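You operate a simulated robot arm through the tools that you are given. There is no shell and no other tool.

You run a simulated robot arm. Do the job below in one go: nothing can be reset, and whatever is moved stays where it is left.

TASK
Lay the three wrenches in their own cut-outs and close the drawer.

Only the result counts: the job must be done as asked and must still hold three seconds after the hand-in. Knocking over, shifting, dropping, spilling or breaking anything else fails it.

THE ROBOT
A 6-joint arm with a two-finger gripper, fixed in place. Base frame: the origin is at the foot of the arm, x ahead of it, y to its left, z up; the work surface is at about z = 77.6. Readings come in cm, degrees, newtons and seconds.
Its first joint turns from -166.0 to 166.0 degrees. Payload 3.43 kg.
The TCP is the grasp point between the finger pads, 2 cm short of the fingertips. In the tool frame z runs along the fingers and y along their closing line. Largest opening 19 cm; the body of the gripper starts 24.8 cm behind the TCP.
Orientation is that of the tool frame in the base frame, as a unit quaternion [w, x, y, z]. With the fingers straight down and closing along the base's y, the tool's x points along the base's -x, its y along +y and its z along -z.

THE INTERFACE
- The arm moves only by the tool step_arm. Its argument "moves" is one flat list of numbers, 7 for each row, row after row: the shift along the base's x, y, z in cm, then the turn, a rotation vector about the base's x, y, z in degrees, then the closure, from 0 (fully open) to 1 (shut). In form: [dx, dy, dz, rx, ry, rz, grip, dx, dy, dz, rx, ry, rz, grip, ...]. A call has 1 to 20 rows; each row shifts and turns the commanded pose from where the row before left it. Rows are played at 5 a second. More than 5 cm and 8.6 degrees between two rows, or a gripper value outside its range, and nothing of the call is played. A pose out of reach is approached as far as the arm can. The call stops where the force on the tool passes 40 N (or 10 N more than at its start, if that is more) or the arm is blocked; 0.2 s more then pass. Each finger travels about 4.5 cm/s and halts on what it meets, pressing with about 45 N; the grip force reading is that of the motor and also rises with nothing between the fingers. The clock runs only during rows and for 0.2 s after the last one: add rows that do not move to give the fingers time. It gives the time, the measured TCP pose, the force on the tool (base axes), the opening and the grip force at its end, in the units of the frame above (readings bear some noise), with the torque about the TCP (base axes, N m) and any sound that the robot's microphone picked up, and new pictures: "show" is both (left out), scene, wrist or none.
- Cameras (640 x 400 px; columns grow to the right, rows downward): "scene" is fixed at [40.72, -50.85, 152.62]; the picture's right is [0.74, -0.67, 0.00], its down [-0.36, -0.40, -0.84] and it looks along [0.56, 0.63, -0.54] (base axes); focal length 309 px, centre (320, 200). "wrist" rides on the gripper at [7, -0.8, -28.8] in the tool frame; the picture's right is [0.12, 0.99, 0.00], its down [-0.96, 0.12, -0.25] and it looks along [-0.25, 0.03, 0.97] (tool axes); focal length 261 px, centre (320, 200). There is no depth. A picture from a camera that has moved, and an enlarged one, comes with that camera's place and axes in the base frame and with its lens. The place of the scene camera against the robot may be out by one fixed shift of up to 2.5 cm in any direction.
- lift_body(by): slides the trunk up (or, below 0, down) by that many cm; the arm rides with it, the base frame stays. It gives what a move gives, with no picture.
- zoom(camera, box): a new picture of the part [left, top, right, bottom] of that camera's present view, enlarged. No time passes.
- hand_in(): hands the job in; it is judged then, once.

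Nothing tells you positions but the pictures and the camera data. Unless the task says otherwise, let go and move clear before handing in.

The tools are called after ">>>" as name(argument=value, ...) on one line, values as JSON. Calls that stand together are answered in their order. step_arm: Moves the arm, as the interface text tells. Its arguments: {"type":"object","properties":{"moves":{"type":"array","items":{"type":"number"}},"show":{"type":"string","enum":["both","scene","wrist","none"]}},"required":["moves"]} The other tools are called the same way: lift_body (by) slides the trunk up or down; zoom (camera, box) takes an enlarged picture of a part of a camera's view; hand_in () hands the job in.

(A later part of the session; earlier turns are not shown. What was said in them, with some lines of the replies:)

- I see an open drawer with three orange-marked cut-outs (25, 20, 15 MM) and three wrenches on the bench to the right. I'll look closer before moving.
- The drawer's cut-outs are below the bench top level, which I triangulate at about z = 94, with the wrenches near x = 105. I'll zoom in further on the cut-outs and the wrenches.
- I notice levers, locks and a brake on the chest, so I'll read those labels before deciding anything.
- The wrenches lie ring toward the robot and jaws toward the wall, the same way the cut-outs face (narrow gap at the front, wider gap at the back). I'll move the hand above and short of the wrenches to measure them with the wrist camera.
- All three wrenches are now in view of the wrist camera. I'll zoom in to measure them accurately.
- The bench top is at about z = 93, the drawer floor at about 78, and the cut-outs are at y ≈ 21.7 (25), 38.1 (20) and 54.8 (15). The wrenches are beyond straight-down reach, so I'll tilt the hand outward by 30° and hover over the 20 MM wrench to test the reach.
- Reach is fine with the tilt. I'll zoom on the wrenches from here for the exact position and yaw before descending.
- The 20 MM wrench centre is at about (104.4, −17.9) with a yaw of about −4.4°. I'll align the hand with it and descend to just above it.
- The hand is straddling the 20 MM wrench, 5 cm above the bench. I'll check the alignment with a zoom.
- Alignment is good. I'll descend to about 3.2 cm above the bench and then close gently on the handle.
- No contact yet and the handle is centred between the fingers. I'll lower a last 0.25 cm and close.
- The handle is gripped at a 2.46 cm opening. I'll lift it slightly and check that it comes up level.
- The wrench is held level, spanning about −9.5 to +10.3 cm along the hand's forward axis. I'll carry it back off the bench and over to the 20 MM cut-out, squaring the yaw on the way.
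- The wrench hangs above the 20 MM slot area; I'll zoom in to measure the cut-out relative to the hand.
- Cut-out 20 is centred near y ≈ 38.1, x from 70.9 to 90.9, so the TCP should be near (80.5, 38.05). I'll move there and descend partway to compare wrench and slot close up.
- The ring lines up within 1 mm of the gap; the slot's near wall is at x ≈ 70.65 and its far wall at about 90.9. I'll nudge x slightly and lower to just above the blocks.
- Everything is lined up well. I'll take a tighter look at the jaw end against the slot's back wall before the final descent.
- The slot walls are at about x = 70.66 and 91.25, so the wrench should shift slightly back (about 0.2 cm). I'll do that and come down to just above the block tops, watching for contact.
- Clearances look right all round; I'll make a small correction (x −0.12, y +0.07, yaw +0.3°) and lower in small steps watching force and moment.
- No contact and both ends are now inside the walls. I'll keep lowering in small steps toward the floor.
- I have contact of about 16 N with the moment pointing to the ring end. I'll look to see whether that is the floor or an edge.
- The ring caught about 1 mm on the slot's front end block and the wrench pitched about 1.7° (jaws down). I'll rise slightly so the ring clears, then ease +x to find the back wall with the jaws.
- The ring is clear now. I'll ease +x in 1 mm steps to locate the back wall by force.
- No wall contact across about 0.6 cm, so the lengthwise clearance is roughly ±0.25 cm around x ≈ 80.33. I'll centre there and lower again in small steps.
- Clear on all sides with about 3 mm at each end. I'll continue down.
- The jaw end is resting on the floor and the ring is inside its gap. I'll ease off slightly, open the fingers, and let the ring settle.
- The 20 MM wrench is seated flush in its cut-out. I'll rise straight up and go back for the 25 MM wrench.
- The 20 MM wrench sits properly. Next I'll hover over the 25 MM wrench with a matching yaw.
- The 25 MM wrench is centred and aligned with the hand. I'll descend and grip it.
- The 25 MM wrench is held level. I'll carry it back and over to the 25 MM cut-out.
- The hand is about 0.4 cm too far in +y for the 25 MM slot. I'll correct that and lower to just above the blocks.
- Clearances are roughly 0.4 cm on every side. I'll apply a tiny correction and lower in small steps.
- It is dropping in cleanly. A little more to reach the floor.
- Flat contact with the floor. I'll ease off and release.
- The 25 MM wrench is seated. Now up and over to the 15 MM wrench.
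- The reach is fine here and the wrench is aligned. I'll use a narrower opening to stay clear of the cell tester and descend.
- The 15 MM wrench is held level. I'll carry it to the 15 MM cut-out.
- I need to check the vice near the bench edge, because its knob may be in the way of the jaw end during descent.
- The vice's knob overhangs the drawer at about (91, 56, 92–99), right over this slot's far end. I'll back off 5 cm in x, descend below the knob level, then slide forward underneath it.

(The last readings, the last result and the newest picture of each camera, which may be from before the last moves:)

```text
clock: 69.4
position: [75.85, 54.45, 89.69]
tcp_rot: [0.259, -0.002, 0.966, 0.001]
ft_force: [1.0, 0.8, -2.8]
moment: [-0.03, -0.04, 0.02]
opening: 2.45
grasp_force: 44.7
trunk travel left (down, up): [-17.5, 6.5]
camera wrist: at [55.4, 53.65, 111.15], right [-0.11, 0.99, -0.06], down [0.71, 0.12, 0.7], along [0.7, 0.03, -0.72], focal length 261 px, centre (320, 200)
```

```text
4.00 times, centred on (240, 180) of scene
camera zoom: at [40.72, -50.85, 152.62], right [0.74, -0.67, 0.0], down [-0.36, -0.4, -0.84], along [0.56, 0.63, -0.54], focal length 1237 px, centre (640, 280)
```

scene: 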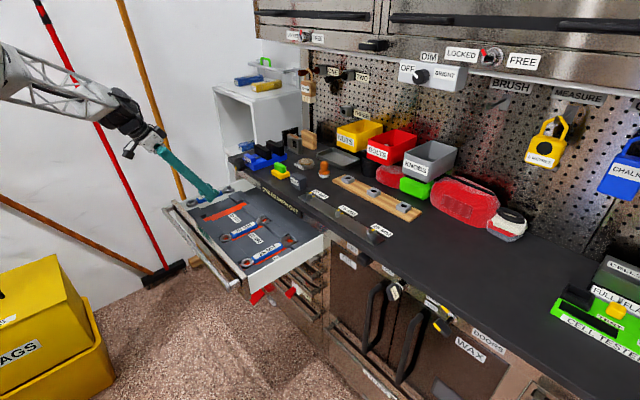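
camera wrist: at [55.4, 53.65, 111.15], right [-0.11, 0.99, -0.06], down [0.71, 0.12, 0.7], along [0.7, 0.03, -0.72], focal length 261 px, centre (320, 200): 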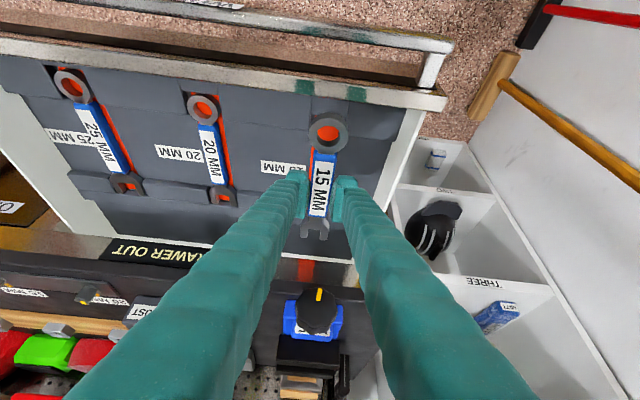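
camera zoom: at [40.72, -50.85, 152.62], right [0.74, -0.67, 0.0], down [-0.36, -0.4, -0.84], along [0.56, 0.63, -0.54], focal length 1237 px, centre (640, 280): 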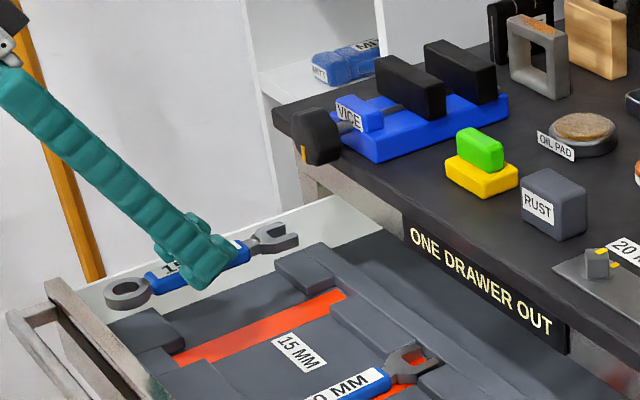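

The jaws are now well below the knob. I'll slide forward 5 cm at this height and lower to just above the blocks.

>>> step_arm(moves=[2.5, 0, 0, 0, 0, 0, 1, 2.5, 0.05, 0, 0, 0, 0, 1, 0, 0, -2.5, 0, 0, 0, 1, 0, 0, -2.5, 0, 0, 0, 1, 0, 0, -1.9, 0, 0, 0, 1, 0, 0, 0, 0, 0, 0, 1], show="wrist")

>>> zoom(camera="wrist", box=[280, 90, 370, 150])

>>> zoom(camera="wrist", box=[285, 205, 345, 250])

>>> zoom(camera="scene", box=[190, 180, 280, 240])

```text
clock: 70.8
position: [80.96, 54.76, 82.76]
tcp_rot: [0.26, -0.002, 0.966, 0.001]
ft_force: [-0.1, -0.7, -2.6]
moment: [0.01, -0.04, 0.01]
opening: 2.4
grasp_force: 45.1
trunk travel left (down, up): [-17.5, 6.5]
camera wrist: at [60.41, 53.79, 104.22], right [-0.11, 0.99, -0.06], down [0.71, 0.12, 0.7], along [0.7, 0.03, -0.72], focal length 261 px, centre (320, 200)
```

wrist: 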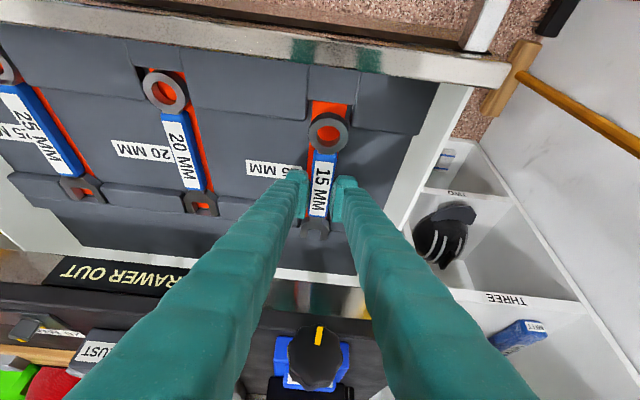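

```text
6.67 times, centred on (325, 120) of wrist
camera zoom: at [60.41, 53.79, 104.22], right [-0.11, 0.99, -0.06], down [0.71, 0.12, 0.7], along [0.7, 0.03, -0.72], focal length 1738 px, centre (287, 733)
```

zoom: 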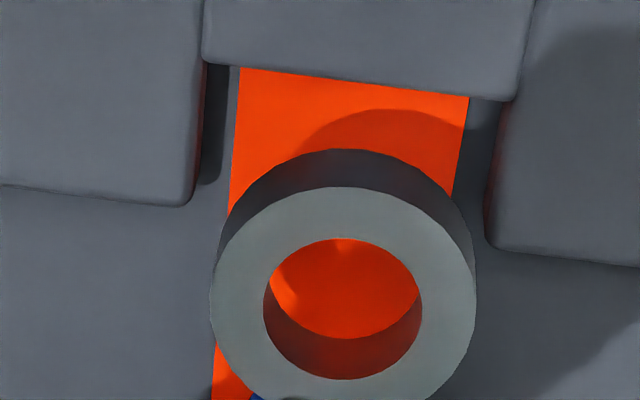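

```text
8.89 times, centred on (315, 228) of wrist
camera zoom: at [60.41, 53.79, 104.22], right [-0.11, 0.99, -0.06], down [0.71, 0.12, 0.7], along [0.7, 0.03, -0.72], focal length 2317 px, centre (364, -44)
```

zoom: 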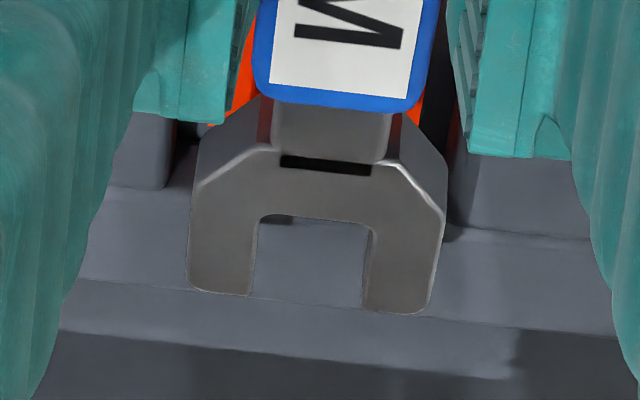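

```text
6.67 times, centred on (235, 210) of scene
camera zoom: at [40.72, -50.85, 152.62], right [0.74, -0.67, 0.0], down [-0.36, -0.4, -0.84], along [0.56, 0.63, -0.54], focal length 2062 px, centre (887, 133)
```

zoom: 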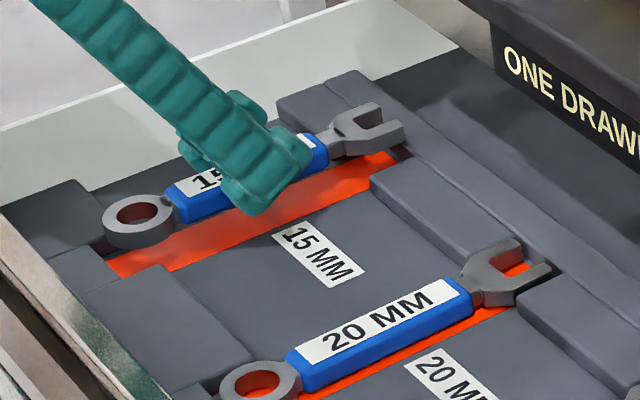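

A small shift (x −0.15, y −0.15) centres it in the slot; then I'll lower in small steps.

>>> step_arm(moves=[-0.15, -0.15, -0.3, 0, 0, 0, 1, 0, 0, -0.3, 0, 0, 0, 1, 0, 0, -0.3, 0, 0, 0, 1, 0, 0, -0.3, 0, 0, 0, 1, 0, 0, 0, 0, 0, 0, 1], show="none")

>>> zoom(camera="wrist", box=[280, 90, 370, 150])

>>> zoom(camera="wrist", box=[285, 205, 345, 250])

>>> zoom(camera="scene", box=[190, 180, 280, 240])

```text
clock: 72.0
position: [80.77, 54.46, 81.5]
tcp_rot: [0.259, -0.001, 0.966, 0.0]
ft_force: [0.4, -0.1, -1.7]
moment: [-0.01, -0.01, -0.05]
opening: 2.45
grasp_force: 44.7
trunk travel left (down, up): [-17.5, 6.5]
```

```text
6.67 times, centred on (325, 120) of wrist
camera zoom: at [60.29, 53.57, 103.02], right [-0.11, 0.99, -0.06], down [0.71, 0.12, 0.7], along [0.7, 0.03, -0.72], focal length 1738 px, centre (287, 733)
```

zoom: 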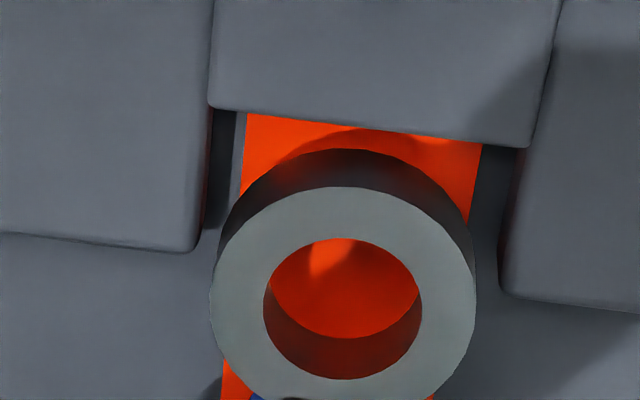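

```text
8.89 times, centred on (315, 228) of wrist
camera zoom: at [60.29, 53.57, 103.02], right [-0.11, 0.99, -0.06], down [0.71, 0.12, 0.7], along [0.7, 0.03, -0.72], focal length 2317 px, centre (364, -44)
```

zoom: 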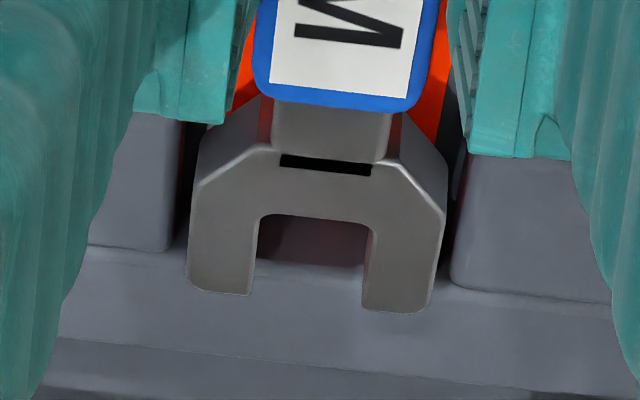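

```text
6.67 times, centred on (235, 210) of scene
camera zoom: at [40.72, -50.85, 152.62], right [0.74, -0.67, 0.0], down [-0.36, -0.4, -0.84], along [0.56, 0.63, -0.54], focal length 2062 px, centre (887, 133)
```

zoom: 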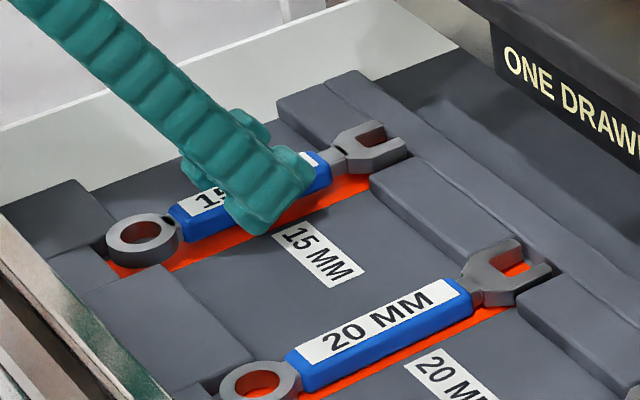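

>>> step_arm(moves=[0, 0, -0.25, 0, 0, 0, 1, 0, 0, -0.25, 0, 0, 0, 1, 0, 0, -0.15, 0, 0, 0, 1, 0, 0, 0, 0, 0, 0, 1], show="none")

>>> step_arm(moves=[0, 0, -0.12, 0, 0, 0, 1, 0, 0, 0, 0, 0, 0, 1], show="none")

```text
clock: 73.0
position: [80.84, 54.45, 80.99]
tcp_rot: [0.258, -0.002, 0.966, 0.001]
ft_force: [-0.6, -0.2, -2.6]
moment: [0.02, 0.01, 0.0]
opening: 2.43
grasp_force: 45.4
trunk travel left (down, up): [-17.5, 6.5]
```

```text
clock: 73.6
position: [80.83, 54.52, 80.91]
tcp_rot: [0.259, -0.002, 0.966, 0.001]
ft_force: [-0.2, 1.3, -2.6]
moment: [0.02, -0.01, 0.03]
opening: 2.43
grasp_force: 45.0
trunk travel left (down, up): [-17.5, 6.5]
```

>>> step_arm(moves=[0, 0, -0.12, 0, 0, 0, 1, 0, 0, 0, 0, 0, 0, 1], show="none")

>>> step_arm(moves=[0, 0, -0.1, 0, 0, 0, 1, 0, 0, 0, 0, 0, 0, 1], show="none")

```text
clock: 74.2
position: [80.77, 54.36, 80.88]
tcp_rot: [0.258, -0.003, 0.966, 0.0]
ft_force: [-0.4, 0.6, 3.0]
moment: [-0.07, -0.04, 0.02]
opening: 2.43
grasp_force: 45.4
trunk travel left (down, up): [-17.5, 6.5]
```

```text
clock: 74.8
position: [80.72, 54.52, 80.74]
tcp_rot: [0.26, -0.002, 0.966, 0.001]
ft_force: [-2.0, -0.9, 16.1]
moment: [-0.05, 0.13, -0.01]
opening: 2.44
grasp_force: 44.9
trunk travel left (down, up): [-17.5, 6.5]
```

Flat contact on the floor. I'll ease off and release, then check.

>>> step_arm(moves=[0, 0, 0.12, 0, 0, 0, 0.95, 0, 0, 0, 0, 0, 0, 0.85, 0, 0, 0, 0, 0, 0, 0.75, 0, 0, 0, 0, 0, 0, 0.7, 0, 0, 0, 0, 0, 0, 0.7], show="wrist")

>>> zoom(camera="wrist", box=[260, 80, 380, 250])

>>> zoom(camera="scene", box=[190, 180, 280, 240])

```text
clock: 76.0
position: [80.77, 54.37, 80.75]
tcp_rot: [0.258, -0.001, 0.966, 0.0]
ft_force: [1.1, -0.4, -0.8]
moment: [-0.01, -0.01, 0.02]
opening: 5.7
grasp_force: 0.0
trunk travel left (down, up): [-17.5, 6.5]
camera wrist: at [60.26, 53.55, 102.2], right [-0.11, 0.99, -0.06], down [0.71, 0.12, 0.7], along [0.7, 0.03, -0.72], focal length 261 px, centre (320, 200)
```

wrist: 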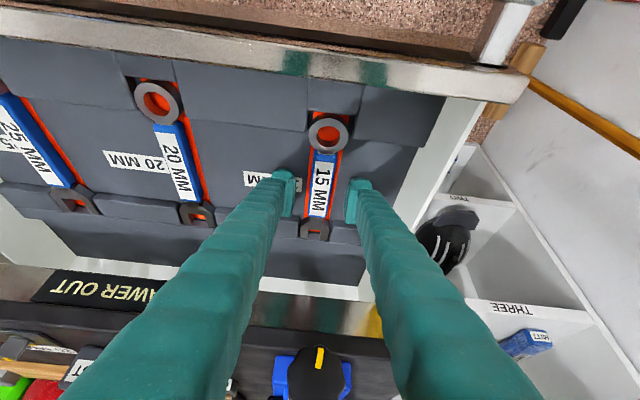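

```text
2.35 times, centred on (320, 165) of wrist
camera zoom: at [60.26, 53.55, 102.2], right [-0.11, 0.99, -0.06], down [0.71, 0.12, 0.7], along [0.7, 0.03, -0.72], focal length 613 px, centre (320, 282)
```

zoom: 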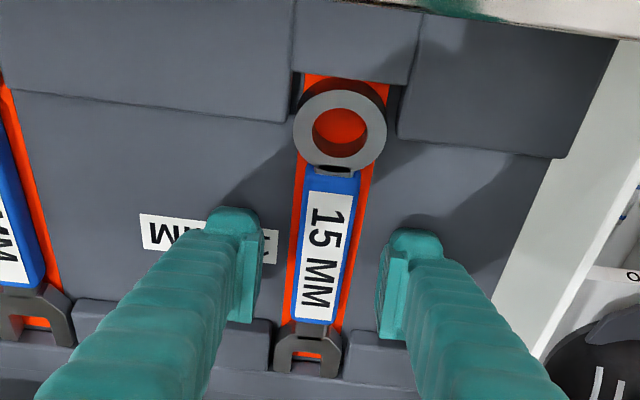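

```text
6.67 times, centred on (235, 210) of scene
camera zoom: at [40.72, -50.85, 152.62], right [0.74, -0.67, 0.0], down [-0.36, -0.4, -0.84], along [0.56, 0.63, -0.54], focal length 2062 px, centre (887, 133)
```

zoom: 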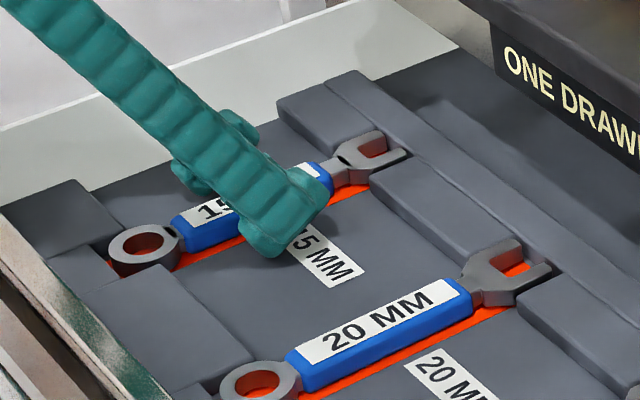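

All three wrenches are seated in their own cut-outs. I'll rise clear, then move in front of the drawer with the hand vertical and closed to look at the handle before pushing.

>>> step_arm(moves=[0, 0, 1, 0, 0, 0, 0.7, 0, 0, 4, 0, 0, 0, 0.7, 0, 0, 5, 0, 0, 0, 0.7, 0, 0, 5, 0, 0, 0, 0.7, 0, 0, 5, 0, 0, 0, 0.7, 0, 0, 5, 0, 0, 0, 0.7, -4, -2.7, 0, 0, 0, 0, 0.8, -4, -2.7, 0, 0, 0, 0, 0.9, -4, -2.7, 0, 0, 0, 0, 1, -4, -2.7, 0, 0, 0, 0, 1, -4, -2.7, 0, 0, 7.5, 0, 1, -3, -2.7, 0, 0, 7.5, 0, 1, 0, 0, 0, 0, 7.5, 0, 1, 0, 0, 0, 0, 7.5, 0, 1, 0, 0, 0, 0, 0, 0, 1], show="both")

>>> zoom(camera="wrist", box=[150, 150, 500, 370])

>>> zoom(camera="scene", box=[160, 180, 340, 300])

```text
clock: 79.2
position: [57.74, 38.18, 105.77]
tcp_rot: [-0.001, -0.001, 1.0, 0.0]
ft_force: [0.1, -0.1, -0.1]
moment: [-0.03, 0.03, 0.02]
opening: 0.0
grasp_force: 33.9
trunk travel left (down, up): [-17.5, 6.5]
camera wrist: at [50.72, 37.34, 134.59], right [-0.12, 0.99, 0.0], down [0.96, 0.12, 0.25], along [0.24, 0.03, -0.97], focal length 261 px, centre (320, 200)
```

scene: 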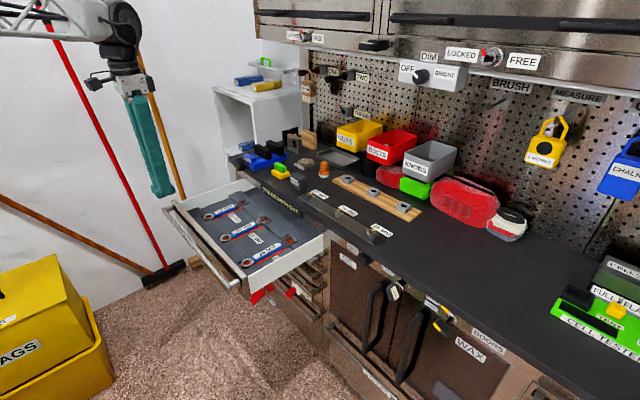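
wrist: 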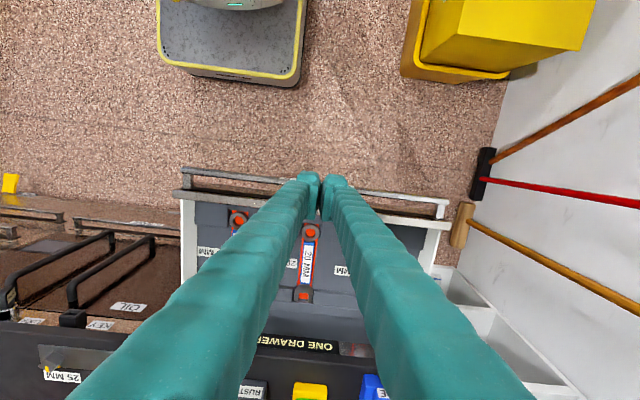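

```text
1.82 times, centred on (325, 260) of wrist
camera zoom: at [50.72, 37.34, 134.59], right [-0.12, 0.99, 0.0], down [0.96, 0.12, 0.25], along [0.24, 0.03, -0.97], focal length 474 px, centre (311, 91)
```

zoom: 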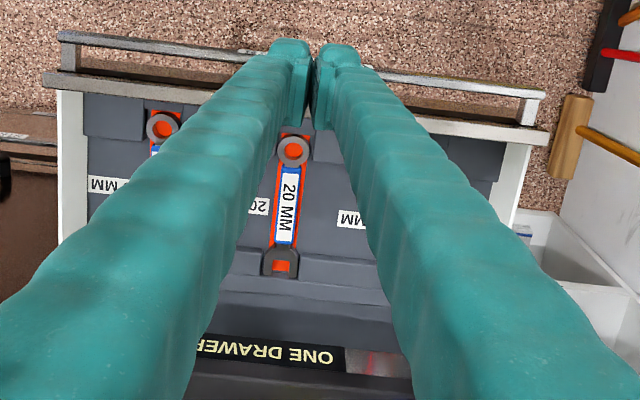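

```text
3.33 times, centred on (250, 240) of scene
camera zoom: at [40.72, -50.85, 152.62], right [0.74, -0.67, 0.0], down [-0.36, -0.4, -0.84], along [0.56, 0.63, -0.54], focal length 1031 px, centre (553, 67)
```

zoom: 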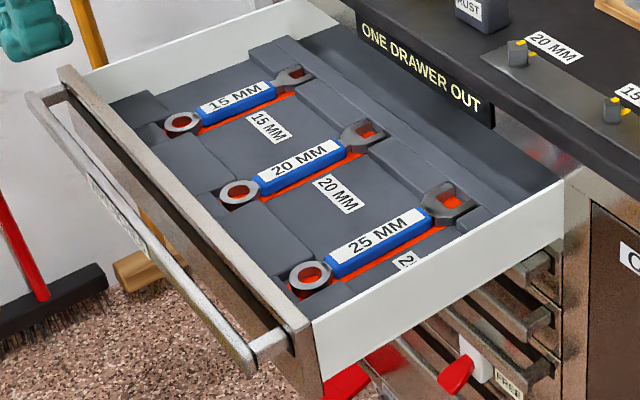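

The drawer's handle bar runs along y about 4 cm in front of the panel at x ≈ 60.5. I'll back up 3 cm, lower the closed fingers to handle height and then push along +x.

>>> step_arm(moves=[-3, 0, 0, 0, 0, 0, 1, 0, 0, -4.5, 0, 0, 0, 1, 0, 0, -4.5, 0, 0, 0, 1, 0, 0, -4.5, 0, 0, 0, 1, 0, 0, -4.5, 0, 0, 0, 1, 0, 0, -4.8, 0, 0, 0, 1, 0, 0, 0, 0, 0, 0, 1], show="both")

>>> zoom(camera="scene", box=[150, 180, 270, 300])

>>> zoom(camera="wrist", box=[250, 150, 400, 260])

```text
clock: 80.8
position: [54.79, 38.17, 82.8]
tcp_rot: [0.0, -0.002, 1.0, 0.0]
ft_force: [-0.2, -0.1, 1.3]
moment: [0.01, -0.03, -0.01]
opening: 0.02
grasp_force: 34.3
trunk travel left (down, up): [-17.5, 6.5]
camera wrist: at [47.7, 37.35, 111.6], right [-0.12, 0.99, 0.0], down [0.96, 0.12, 0.25], along [0.25, 0.03, -0.97], focal length 261 px, centre (320, 200)
```

scene: 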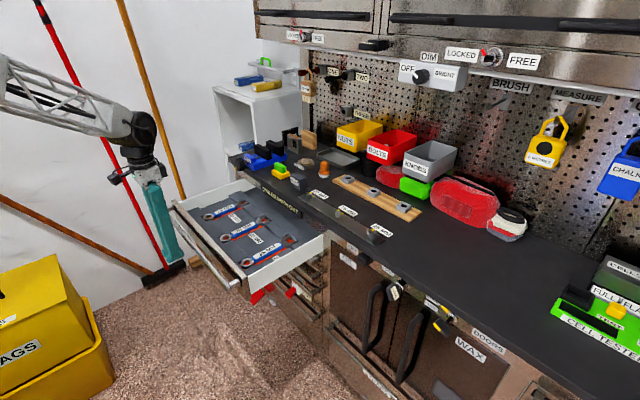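
wrist: 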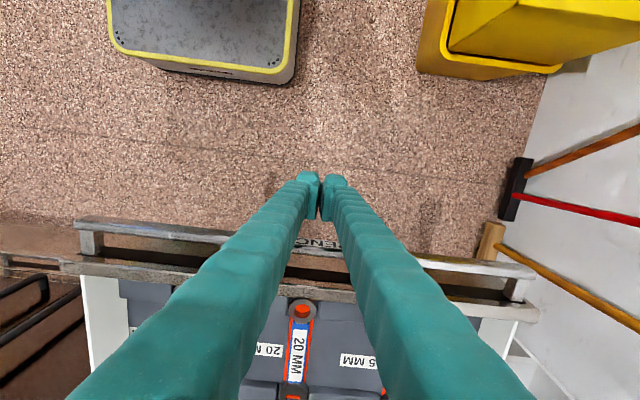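

```text
3.33 times, centred on (210, 240) of scene
camera zoom: at [40.72, -50.85, 152.62], right [0.74, -0.67, 0.0], down [-0.36, -0.4, -0.84], along [0.56, 0.63, -0.54], focal length 1031 px, centre (687, 67)
```

zoom: 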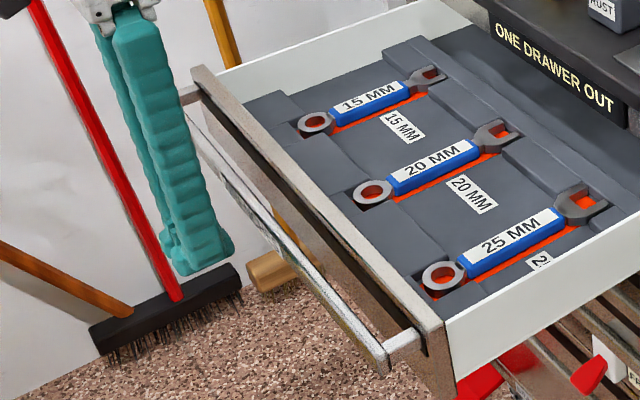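

```text
3.64 times, centred on (325, 205) of wrist
camera zoom: at [47.7, 37.35, 111.6], right [-0.12, 0.99, 0.0], down [0.96, 0.12, 0.25], along [0.25, 0.03, -0.97], focal length 948 px, centre (302, 182)
```

zoom: 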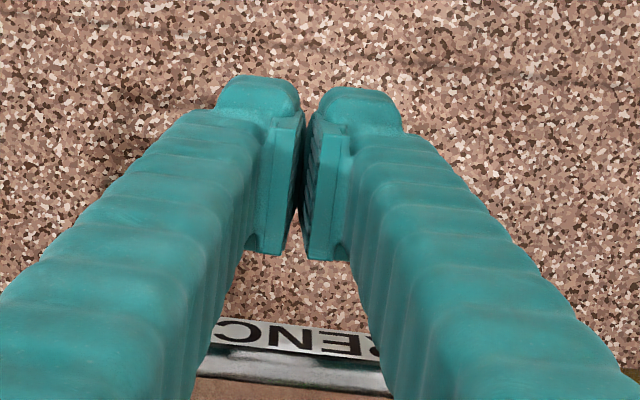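

The handle bar spans z ≈ 81.5–83.7, which the finger faces cover. I'll push slowly in +x and watch the force.

>>> step_arm(moves=[1, 0, 0, 0, 0, 0, 1, 1, 0, 0, 0, 0, 0, 1, 0.7, 0, 0, 0, 0, 0, 1, 0.5, 0, 0, 0, 0, 0, 1, 0.5, 0, 0, 0, 0, 0, 1, 0.5, 0, 0, 0, 0, 0, 1], show="wrist")

>>> zoom(camera="scene", box=[150, 180, 270, 300])

```text
clock: 82.2
position: [59.02, 38.15, 82.92]
tcp_rot: [-0.001, -0.001, 1.0, 0.001]
ft_force: [0.3, 0.3, -0.3]
moment: [0.03, -0.03, 0.0]
opening: 0.0
grasp_force: 34.2
trunk travel left (down, up): [-17.5, 6.5]
camera wrist: at [51.89, 37.33, 111.79], right [-0.12, 0.99, 0.0], down [0.96, 0.12, 0.25], along [0.25, 0.03, -0.97], focal length 261 px, centre (320, 200)
```

wrist: 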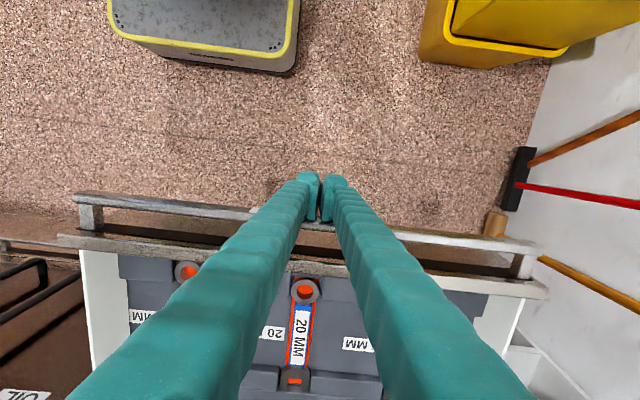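

```text
3.33 times, centred on (210, 240) of scene
camera zoom: at [40.72, -50.85, 152.62], right [0.74, -0.67, 0.0], down [-0.36, -0.4, -0.84], along [0.56, 0.63, -0.54], focal length 1031 px, centre (687, 67)
```

zoom: 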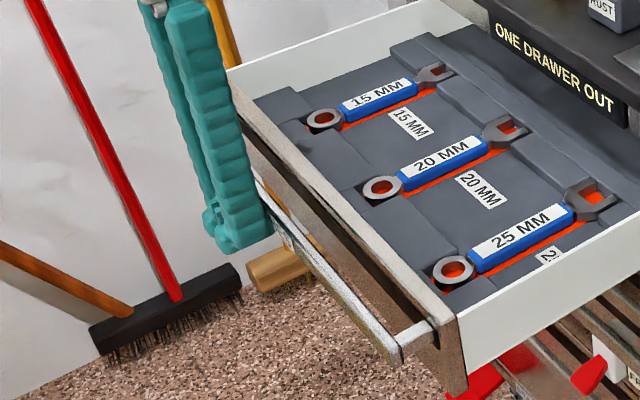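

The drawer is already sliding in with very little force. I'll continue pushing steadily.

>>> step_arm(moves=[0.4, 0, 0, 0, 0, 0, 1, 0.6, 0, 0, 0, 0, 0, 1, 0.8, 0, 0, 0, 0, 0, 1, 0.9, 0, 0, 0, 0, 0, 1, 0.9, 0, 0, 0, 0, 0, 1, 0.9, 0, 0, 0, 0, 0, 1, 0.9, 0, 0, 0, 0, 0, 1, 0.9, 0, 0, 0, 0, 0, 1, 0.9, 0, 0, 0, 0, 0, 1, 0.9, 0, 0, 0, 0, 0, 1, 0.9, 0, 0, 0, 0, 0, 1, 0.9, 0, 0, 0, 0, 0, 1, 0.9, 0, 0, 0, 0, 0, 1, 0.9, 0, 0, 0, 0, 0, 1, 0.9, 0, 0, 0, 0, 0, 1, 0.9, 0, 0, 0, 0, 0, 1, 0.7, 0, 0, 0, 0, 0, 1, 0.5, 0, 0, 0, 0, 0, 1], show="both")

>>> zoom(camera="scene", box=[180, 150, 340, 300])

```text
clock: 86.0
position: [73.7, 38.06, 82.89]
tcp_rot: [0.0, -0.002, 1.0, 0.001]
ft_force: [-0.3, -0.5, 0.0]
moment: [-0.01, -0.05, 0.0]
opening: 0.0
grasp_force: 34.3
trunk travel left (down, up): [-17.5, 6.5]
camera wrist: at [66.59, 37.36, 111.74], right [-0.12, 0.99, 0.0], down [0.96, 0.12, 0.25], along [0.25, 0.03, -0.97], focal length 261 px, centre (320, 200)
```

scene: 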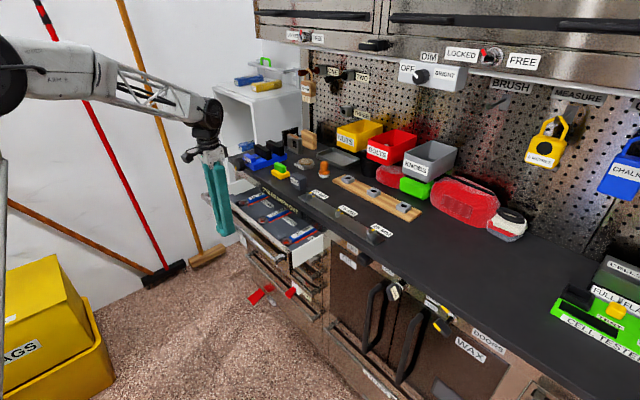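
wrist: 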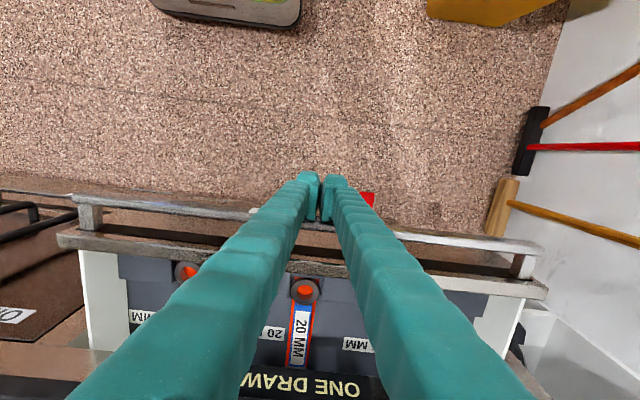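

```text
2.67 times, centred on (260, 225) of scene
camera zoom: at [40.72, -50.85, 152.62], right [0.74, -0.67, 0.0], down [-0.36, -0.4, -0.84], along [0.56, 0.63, -0.54], focal length 825 px, centre (480, 133)
```

zoom: 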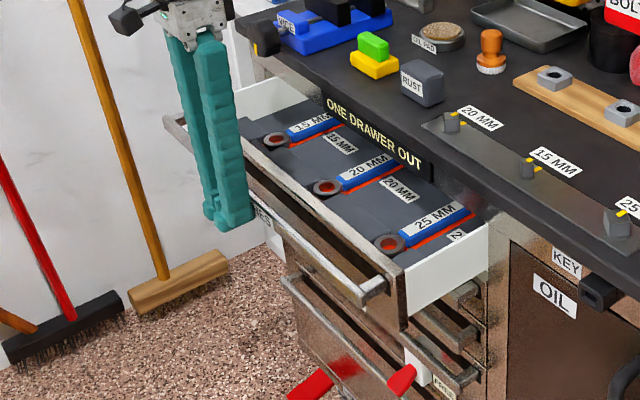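

The drawer is about half closed. I'll continue, slowing toward the end.

>>> step_arm(moves=[0.4, 0, 0, 0, 0, 0, 1, 0.7, 0, 0, 0, 0, 0, 1, 0.8, 0, 0, 0, 0, 0, 1, 0.8, 0, 0, 0, 0, 0, 1, 0.8, 0, 0, 0, 0, 0, 1, 0.8, 0, 0, 0, 0, 0, 1, 0.8, 0, 0, 0, 0, 0, 1, 0.8, 0, 0, 0, 0, 0, 1, 0.8, 0, 0, 0, 0, 0, 1, 0.7, 0, 0, 0, 0, 0, 1, 0.6, 0, 0, 0, 0, 0, 1, 0.5, 0, 0, 0, 0, 0, 1], show="both")

>>> zoom(camera="scene", box=[180, 150, 340, 300])

```text
clock: 88.6
position: [82.18, 38.33, 83.0]
tcp_rot: [-0.001, -0.002, 1.0, 0.0]
ft_force: [0.1, 0.2, 1.1]
moment: [-0.01, 0.0, -0.04]
opening: 0.0
grasp_force: 34.5
trunk travel left (down, up): [-17.5, 6.5]
camera wrist: at [75.1, 37.34, 111.79], right [-0.12, 0.99, 0.0], down [0.96, 0.12, 0.25], along [0.25, 0.03, -0.97], focal length 261 px, centre (320, 200)
```

scene: 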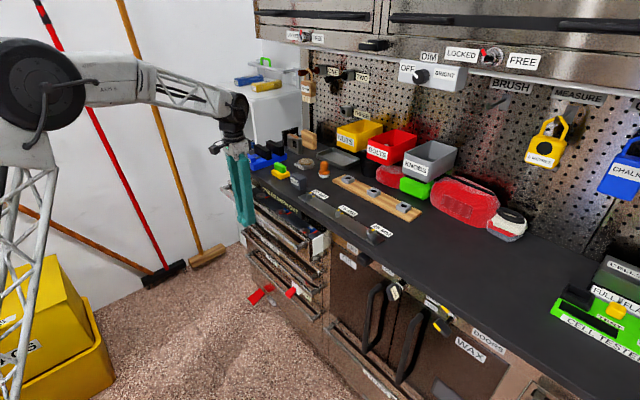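
wrist: 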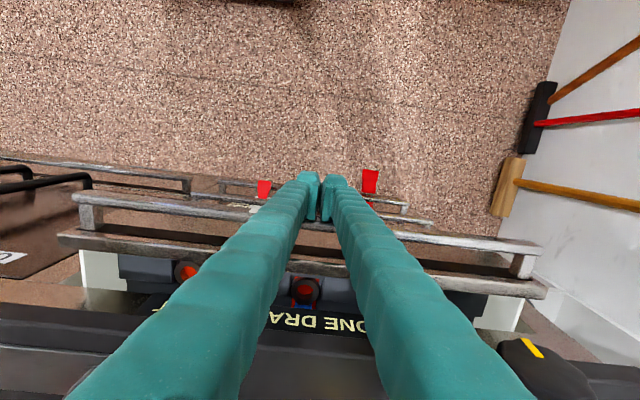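

```text
2.67 times, centred on (260, 225) of scene
camera zoom: at [40.72, -50.85, 152.62], right [0.74, -0.67, 0.0], down [-0.36, -0.4, -0.84], along [0.56, 0.63, -0.54], focal length 825 px, centre (480, 133)
```

zoom: 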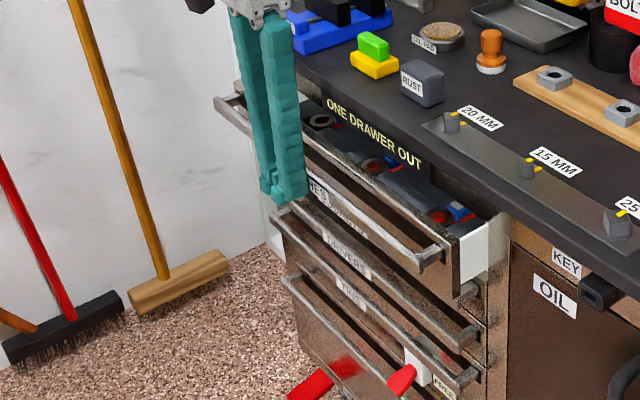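

About 6 cm remain. I'll keep pushing more slowly until the drawer seats.

>>> step_arm(moves=[0.4, 0, 0, 0, 0, 0, 1, 0.5, 0, 0, 0, 0, 0, 1, 0.5, 0, 0, 0, 0, 0, 1, 0.5, 0, 0, 0, 0, 0, 1, 0.5, 0, 0, 0, 0, 0, 1, 0.5, 0, 0, 0, 0, 0, 1, 0.5, 0, 0, 0, 0, 0, 1, 0.4, 0, 0, 0, 0, 0, 1], show="both")

>>> zoom(camera="scene", box=[180, 150, 340, 300])

```text
clock: 90.4
position: [86.02, 38.29, 82.95]
tcp_rot: [0.0, -0.002, 1.0, 0.001]
ft_force: [-0.3, -0.1, 0.3]
moment: [-0.03, -0.02, -0.02]
opening: 0.0
grasp_force: 34.4
trunk travel left (down, up): [-17.5, 6.5]
camera wrist: at [78.91, 37.33, 111.76], right [-0.12, 0.99, 0.0], down [0.96, 0.12, 0.25], along [0.25, 0.03, -0.97], focal length 261 px, centre (320, 200)
```

scene: 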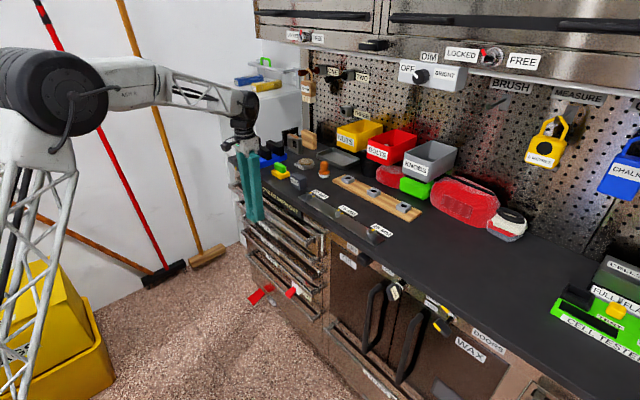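
wrist: 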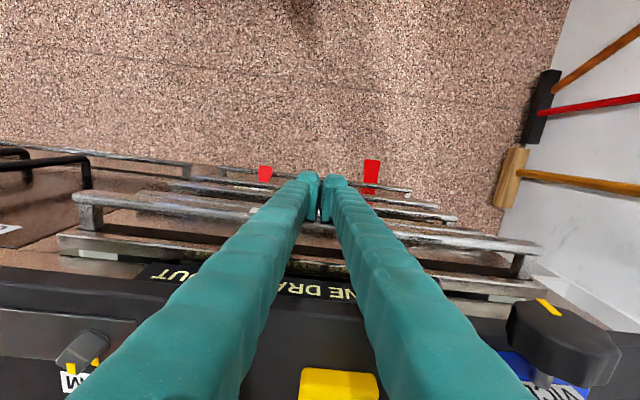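

```text
2.67 times, centred on (260, 225) of scene
camera zoom: at [40.72, -50.85, 152.62], right [0.74, -0.67, 0.0], down [-0.36, -0.4, -0.84], along [0.56, 0.63, -0.54], focal length 825 px, centre (480, 133)
```

zoom: 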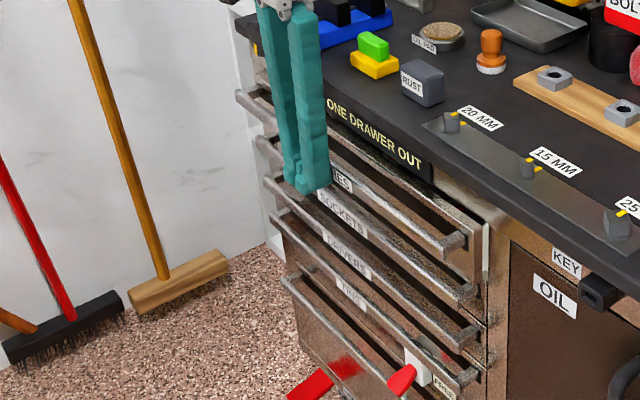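

Only a small gap (about 1–1.5 cm) remains. I'll push gently to the stop.

>>> step_arm(moves=[0.3, 0, 0, 0, 0, 0, 1, 0.3, 0, 0, 0, 0, 0, 1, 0.3, 0, 0, 0, 0, 0, 1, 0.3, 0, 0, 0, 0, 0, 1], show="none")

>>> zoom(camera="scene", box=[230, 170, 330, 270])

```text
clock: 91.4
position: [87.22, 38.16, 83.03]
tcp_rot: [0.0, -0.002, 1.0, 0.001]
ft_force: [-2.1, 0.6, -1.0]
moment: [0.02, 0.02, -0.02]
opening: 0.0
grasp_force: 34.7
trunk travel left (down, up): [-17.5, 6.5]
```

```text
4.00 times, centred on (280, 220) of scene
camera zoom: at [40.72, -50.85, 152.62], right [0.74, -0.67, 0.0], down [-0.36, -0.4, -0.84], along [0.56, 0.63, -0.54], focal length 1237 px, centre (480, 120)
```

zoom: 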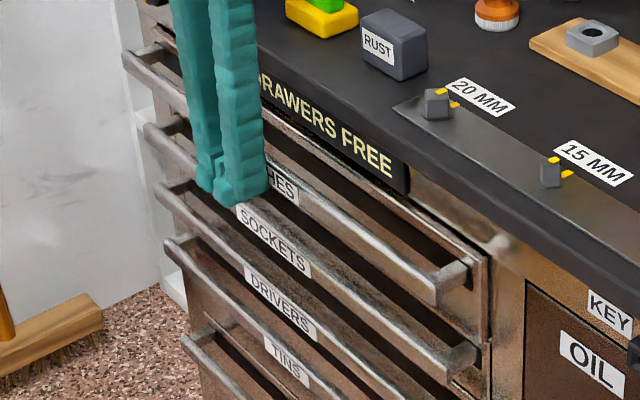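

The indicator plate has changed to "… DRAWERS FREE", so the drawer registers as closed. I'll press slightly further to confirm it is at its stop.

>>> step_arm(moves=[0.15, 0, 0, 0, 0, 0, 1, 0.15, 0, 0, 0, 0, 0, 1, 0, 0, 0, 0, 0, 0, 1], show="none")

>>> step_arm(moves=[0.15, 0, 0, 0, 0, 0, 1, 0, 0, 0, 0, 0, 0, 1], show="none")

>>> zoom(camera="scene", box=[230, 170, 330, 270])

```text
clock: 92.2
position: [87.52, 38.15, 83.09]
tcp_rot: [0.0, -0.002, 1.0, 0.001]
ft_force: [-0.8, 0.3, 0.2]
moment: [0.01, 0.03, -0.02]
opening: 0.0
grasp_force: 34.2
trunk travel left (down, up): [-17.5, 6.5]
```

```text
clock: 92.8
position: [87.66, 38.2, 82.97]
tcp_rot: [0.0, -0.002, 1.0, 0.001]
ft_force: [-1.4, -0.1, -0.5]
moment: [0.08, 0.03, 0.01]
opening: 0.0
grasp_force: 34.8
trunk travel left (down, up): [-17.5, 6.5]
```

```text
4.00 times, centred on (280, 220) of scene
camera zoom: at [40.72, -50.85, 152.62], right [0.74, -0.67, 0.0], down [-0.36, -0.4, -0.84], along [0.56, 0.63, -0.54], focal length 1237 px, centre (480, 120)
```

zoom: 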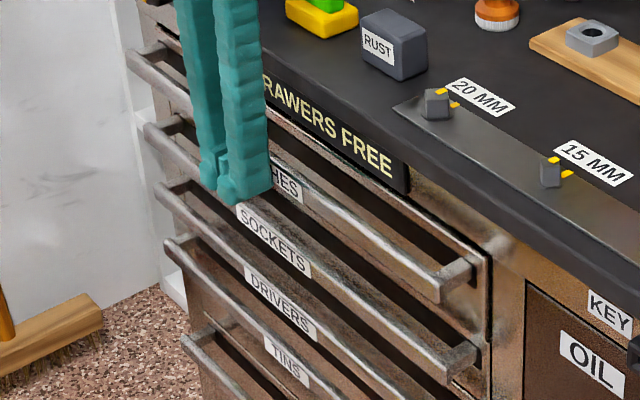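

Still moving freely; I'll continue in small steps until it bottoms out.

>>> step_arm(moves=[0.15, 0, 0, 0, 0, 0, 1, 0.15, 0, 0, 0, 0, 0, 1, 0, 0, 0, 0, 0, 0, 1], show="none")

>>> step_arm(moves=[0.15, 0, 0, 0, 0, 0, 1, 0.15, 0, 0, 0, 0, 0, 1, 0, 0, 0, 0, 0, 0, 1], show="none")

>>> zoom(camera="scene", box=[230, 170, 330, 270])

>>> zoom(camera="wrist", box=[50, 160, 580, 400])

```text
clock: 93.6
position: [87.95, 38.12, 82.98]
tcp_rot: [0.0, -0.002, 1.0, 0.001]
ft_force: [-1.4, 0.6, 0.7]
moment: [0.01, -0.02, -0.03]
opening: 0.01
grasp_force: 33.9
trunk travel left (down, up): [-17.5, 6.5]
```

```text
clock: 94.4
position: [88.27, 38.31, 82.95]
tcp_rot: [0.0, -0.002, 1.0, 0.001]
ft_force: [-2.4, 0.7, -1.0]
moment: [0.05, 0.04, -0.02]
opening: 0.0
grasp_force: 34.0
trunk travel left (down, up): [-17.5, 6.5]
```

```text
4.00 times, centred on (280, 220) of scene
camera zoom: at [40.72, -50.85, 152.62], right [0.74, -0.67, 0.0], down [-0.36, -0.4, -0.84], along [0.56, 0.63, -0.54], focal length 1237 px, centre (480, 120)
```

zoom: 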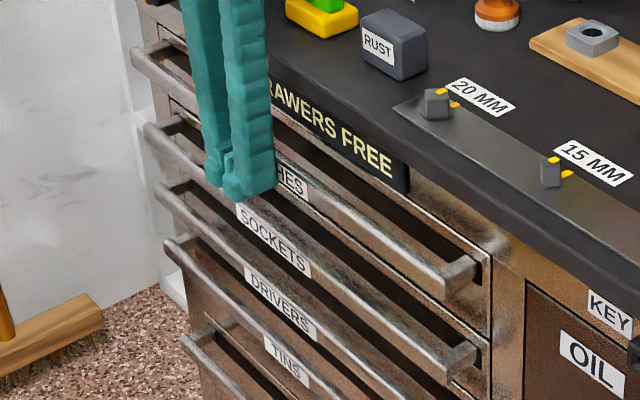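

```text
1.21 times, centred on (315, 280) of wrist
camera zoom: at [81.12, 37.34, 111.77], right [-0.12, 0.99, 0.0], down [0.96, 0.12, 0.25], along [0.25, 0.03, -0.97], focal length 315 px, centre (326, 103)
```

zoom: 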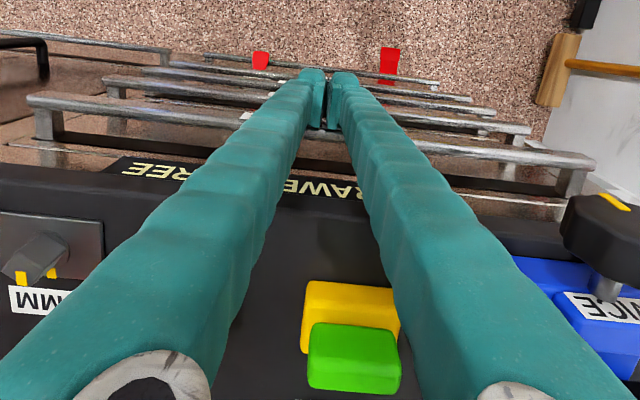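

>>> zoom(camera="scene", box=[290, 210, 335, 270])

>>> zoom(camera="scene", box=[240, 180, 290, 230])

```text
6.67 times, centred on (312, 240) of scene
camera zoom: at [40.72, -50.85, 152.62], right [0.74, -0.67, 0.0], down [-0.36, -0.4, -0.84], along [0.56, 0.63, -0.54], focal length 2062 px, centre (370, -67)
```

zoom: 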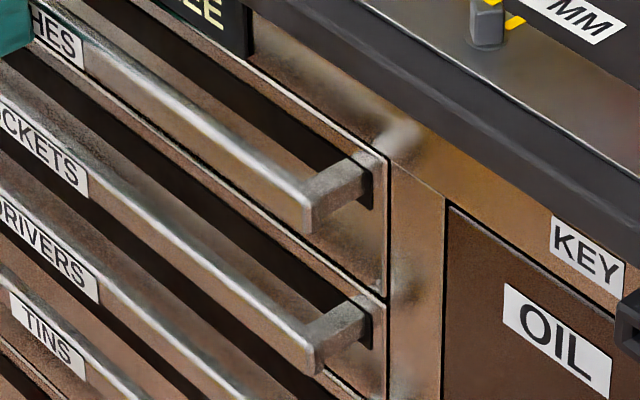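

```text
8.00 times, centred on (265, 205) of scene
camera zoom: at [40.72, -50.85, 152.62], right [0.74, -0.67, 0.0], down [-0.36, -0.4, -0.84], along [0.56, 0.63, -0.54], focal length 2475 px, centre (760, 160)
```

zoom: 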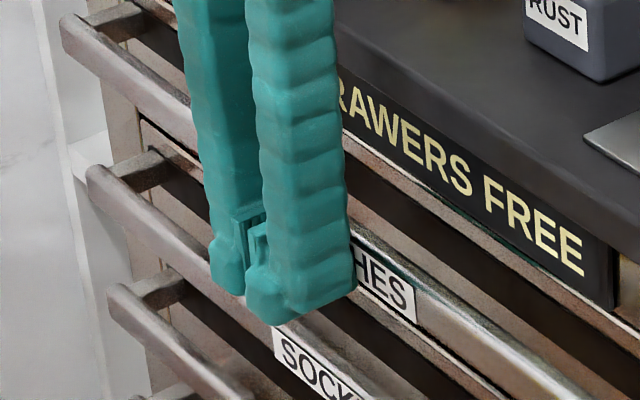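

The handle and front now line up with the closed drawers below within about a millimetre. One more tiny push to confirm the stop.

>>> step_arm(moves=[0.12, 0, 0, 0, 0, 0, 1, 0, 0, 0, 0, 0, 0, 1], show="none")

>>> step_arm(moves=[0.12, 0, 0, 0, 0, 0, 1, 0, 0, 0, 0, 0, 0, 1], show="none")

>>> zoom(camera="scene", box=[290, 210, 335, 270])

```text
clock: 95.0
position: [88.12, 38.21, 82.98]
tcp_rot: [-0.001, -0.001, 1.0, 0.001]
ft_force: [-14.7, -1.3, 0.4]
moment: [-0.01, 0.1, -0.05]
opening: 0.59
grasp_force: 34.7
trunk travel left (down, up): [-17.5, 6.5]
```

```text
clock: 95.6
position: [88.23, 38.21, 83.06]
tcp_rot: [-0.001, -0.002, 1.0, 0.0]
ft_force: [-30.7, -6.3, -3.6]
moment: [-0.1, 0.29, -0.22]
opening: 0.58
grasp_force: 34.3
trunk travel left (down, up): [-17.5, 6.5]
```

```text
6.67 times, centred on (312, 240) of scene
camera zoom: at [40.72, -50.85, 152.62], right [0.74, -0.67, 0.0], down [-0.36, -0.4, -0.84], along [0.56, 0.63, -0.54], focal length 2062 px, centre (370, -67)
```

zoom: 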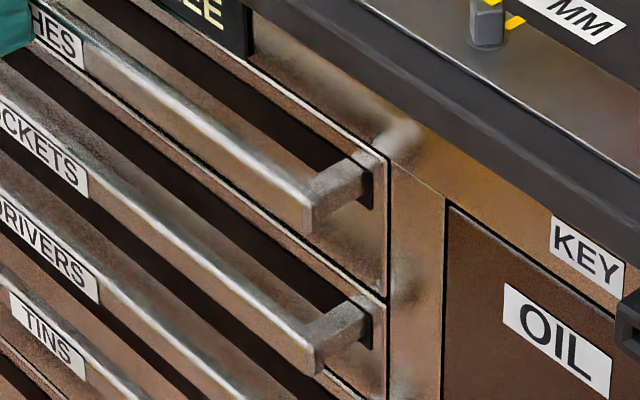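

Force rises sharply at the stop, so the drawer is fully closed. I'll back away slowly and rise clear.

>>> step_arm(moves=[-0.25, 0, 0, 0, 0, 0, 1, -0.5, 0, 0, 0, 0, 0, 1, -2, 0, 0, 0, 0, 0, 1, -4, 0, 0, 0, 0, 0, 1, -4, 0, 0, 0, 0, 0, 1, -4, 0, 0, 0, 0, 0, 1, -4, 0, 0, 0, 0, 0, 1, 0, 0, 4, 0, 0, 0, 1, 0, 0, 4.5, 0, 0, 0, 1, 0, 0, 4.5, 0, 0, 0, 1, 0, 0, 4.5, 0, 0, 0, 1, 0, 0, 4.5, 0, 0, 0, 1, 0, 0, 0, 0, 0, 0, 1], show="both")

>>> zoom(camera="scene", box=[220, 150, 340, 270])

>>> zoom(camera="scene", box=[290, 210, 335, 270])

```text
clock: 98.4
position: [69.77, 38.28, 105.0]
tcp_rot: [0.0, -0.002, 1.0, 0.001]
ft_force: [0.3, 0.0, 0.0]
moment: [-0.02, -0.01, 0.01]
opening: 0.0
grasp_force: 34.5
trunk travel left (down, up): [-17.5, 6.5]
camera wrist: at [62.57, 37.42, 133.75], right [-0.12, 0.99, 0.0], down [0.96, 0.12, 0.25], along [0.25, 0.03, -0.97], focal length 261 px, centre (320, 200)
```

scene: 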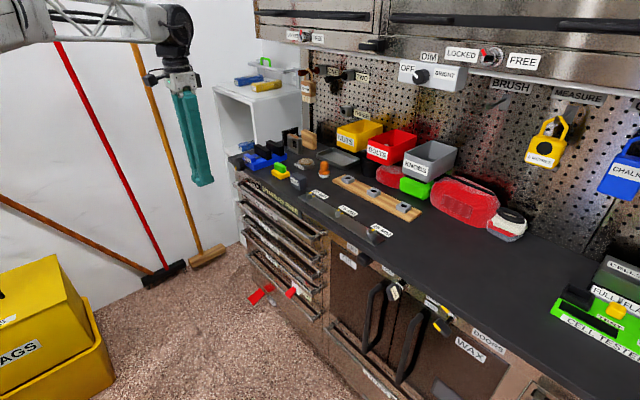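
wrist: 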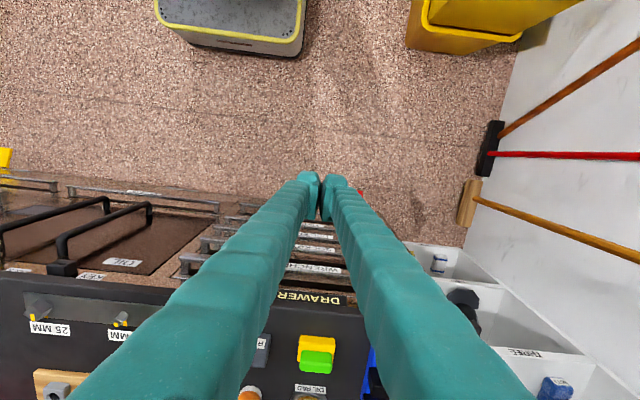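

```text
3.33 times, centred on (280, 210) of scene
camera zoom: at [40.72, -50.85, 152.62], right [0.74, -0.67, 0.0], down [-0.36, -0.4, -0.84], along [0.56, 0.63, -0.54], focal length 1031 px, centre (453, 167)
```

zoom: 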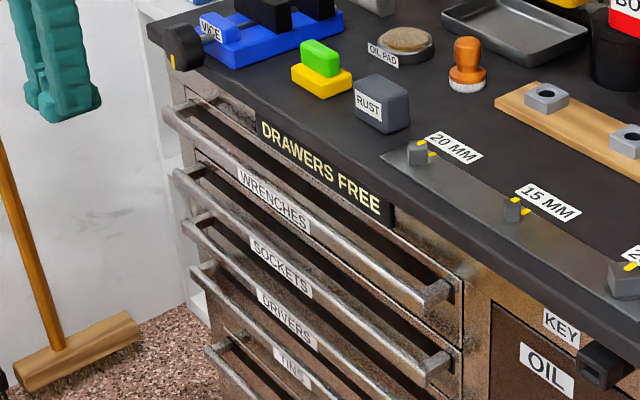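

```text
6.67 times, centred on (312, 240) of scene
camera zoom: at [40.72, -50.85, 152.62], right [0.74, -0.67, 0.0], down [-0.36, -0.4, -0.84], along [0.56, 0.63, -0.54], focal length 2062 px, centre (370, -67)
```

zoom: 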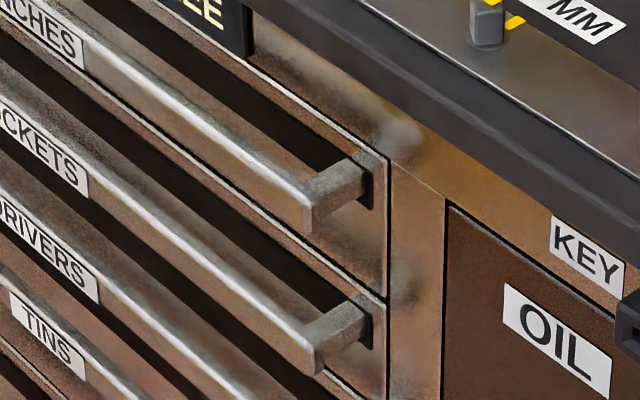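

The WRENCHES drawer is shut flush with the others and the plate now reads "DRAWERS FREE". The three wrenches were each in their own cut-out before closing, and the hand is empty and clear, so I'm handing in.

>>> hand_in()

```text
The job is handed in.
```

The three wrenches (15, 20 and 25 MM) are lying in their own cut-outs, and the WRENCHES drawer is closed. The job has been handed in, and no verdict has come back yet.

- **Wrenches:** Before I closed the drawer, the pictures showed all three sitting down in their slots, ring end at the front. The 20 MM ring caught briefly on the slot's front block on the first try. I lifted it slightly, re-centred it, and it dropped in.
- **Drawer:** I pushed it until the force rose sharply at the stop. Its front now lines up with the closed drawers below it, and the plate on the bench edge changed from "ONE DRAWER OUT" to "DRAWERS FREE".
- **Everything else:** I steered the 15 MM wrench under the vice knob that hangs over the drawer. I saw nothing else moved in the pictures, and the hand is empty and clear.
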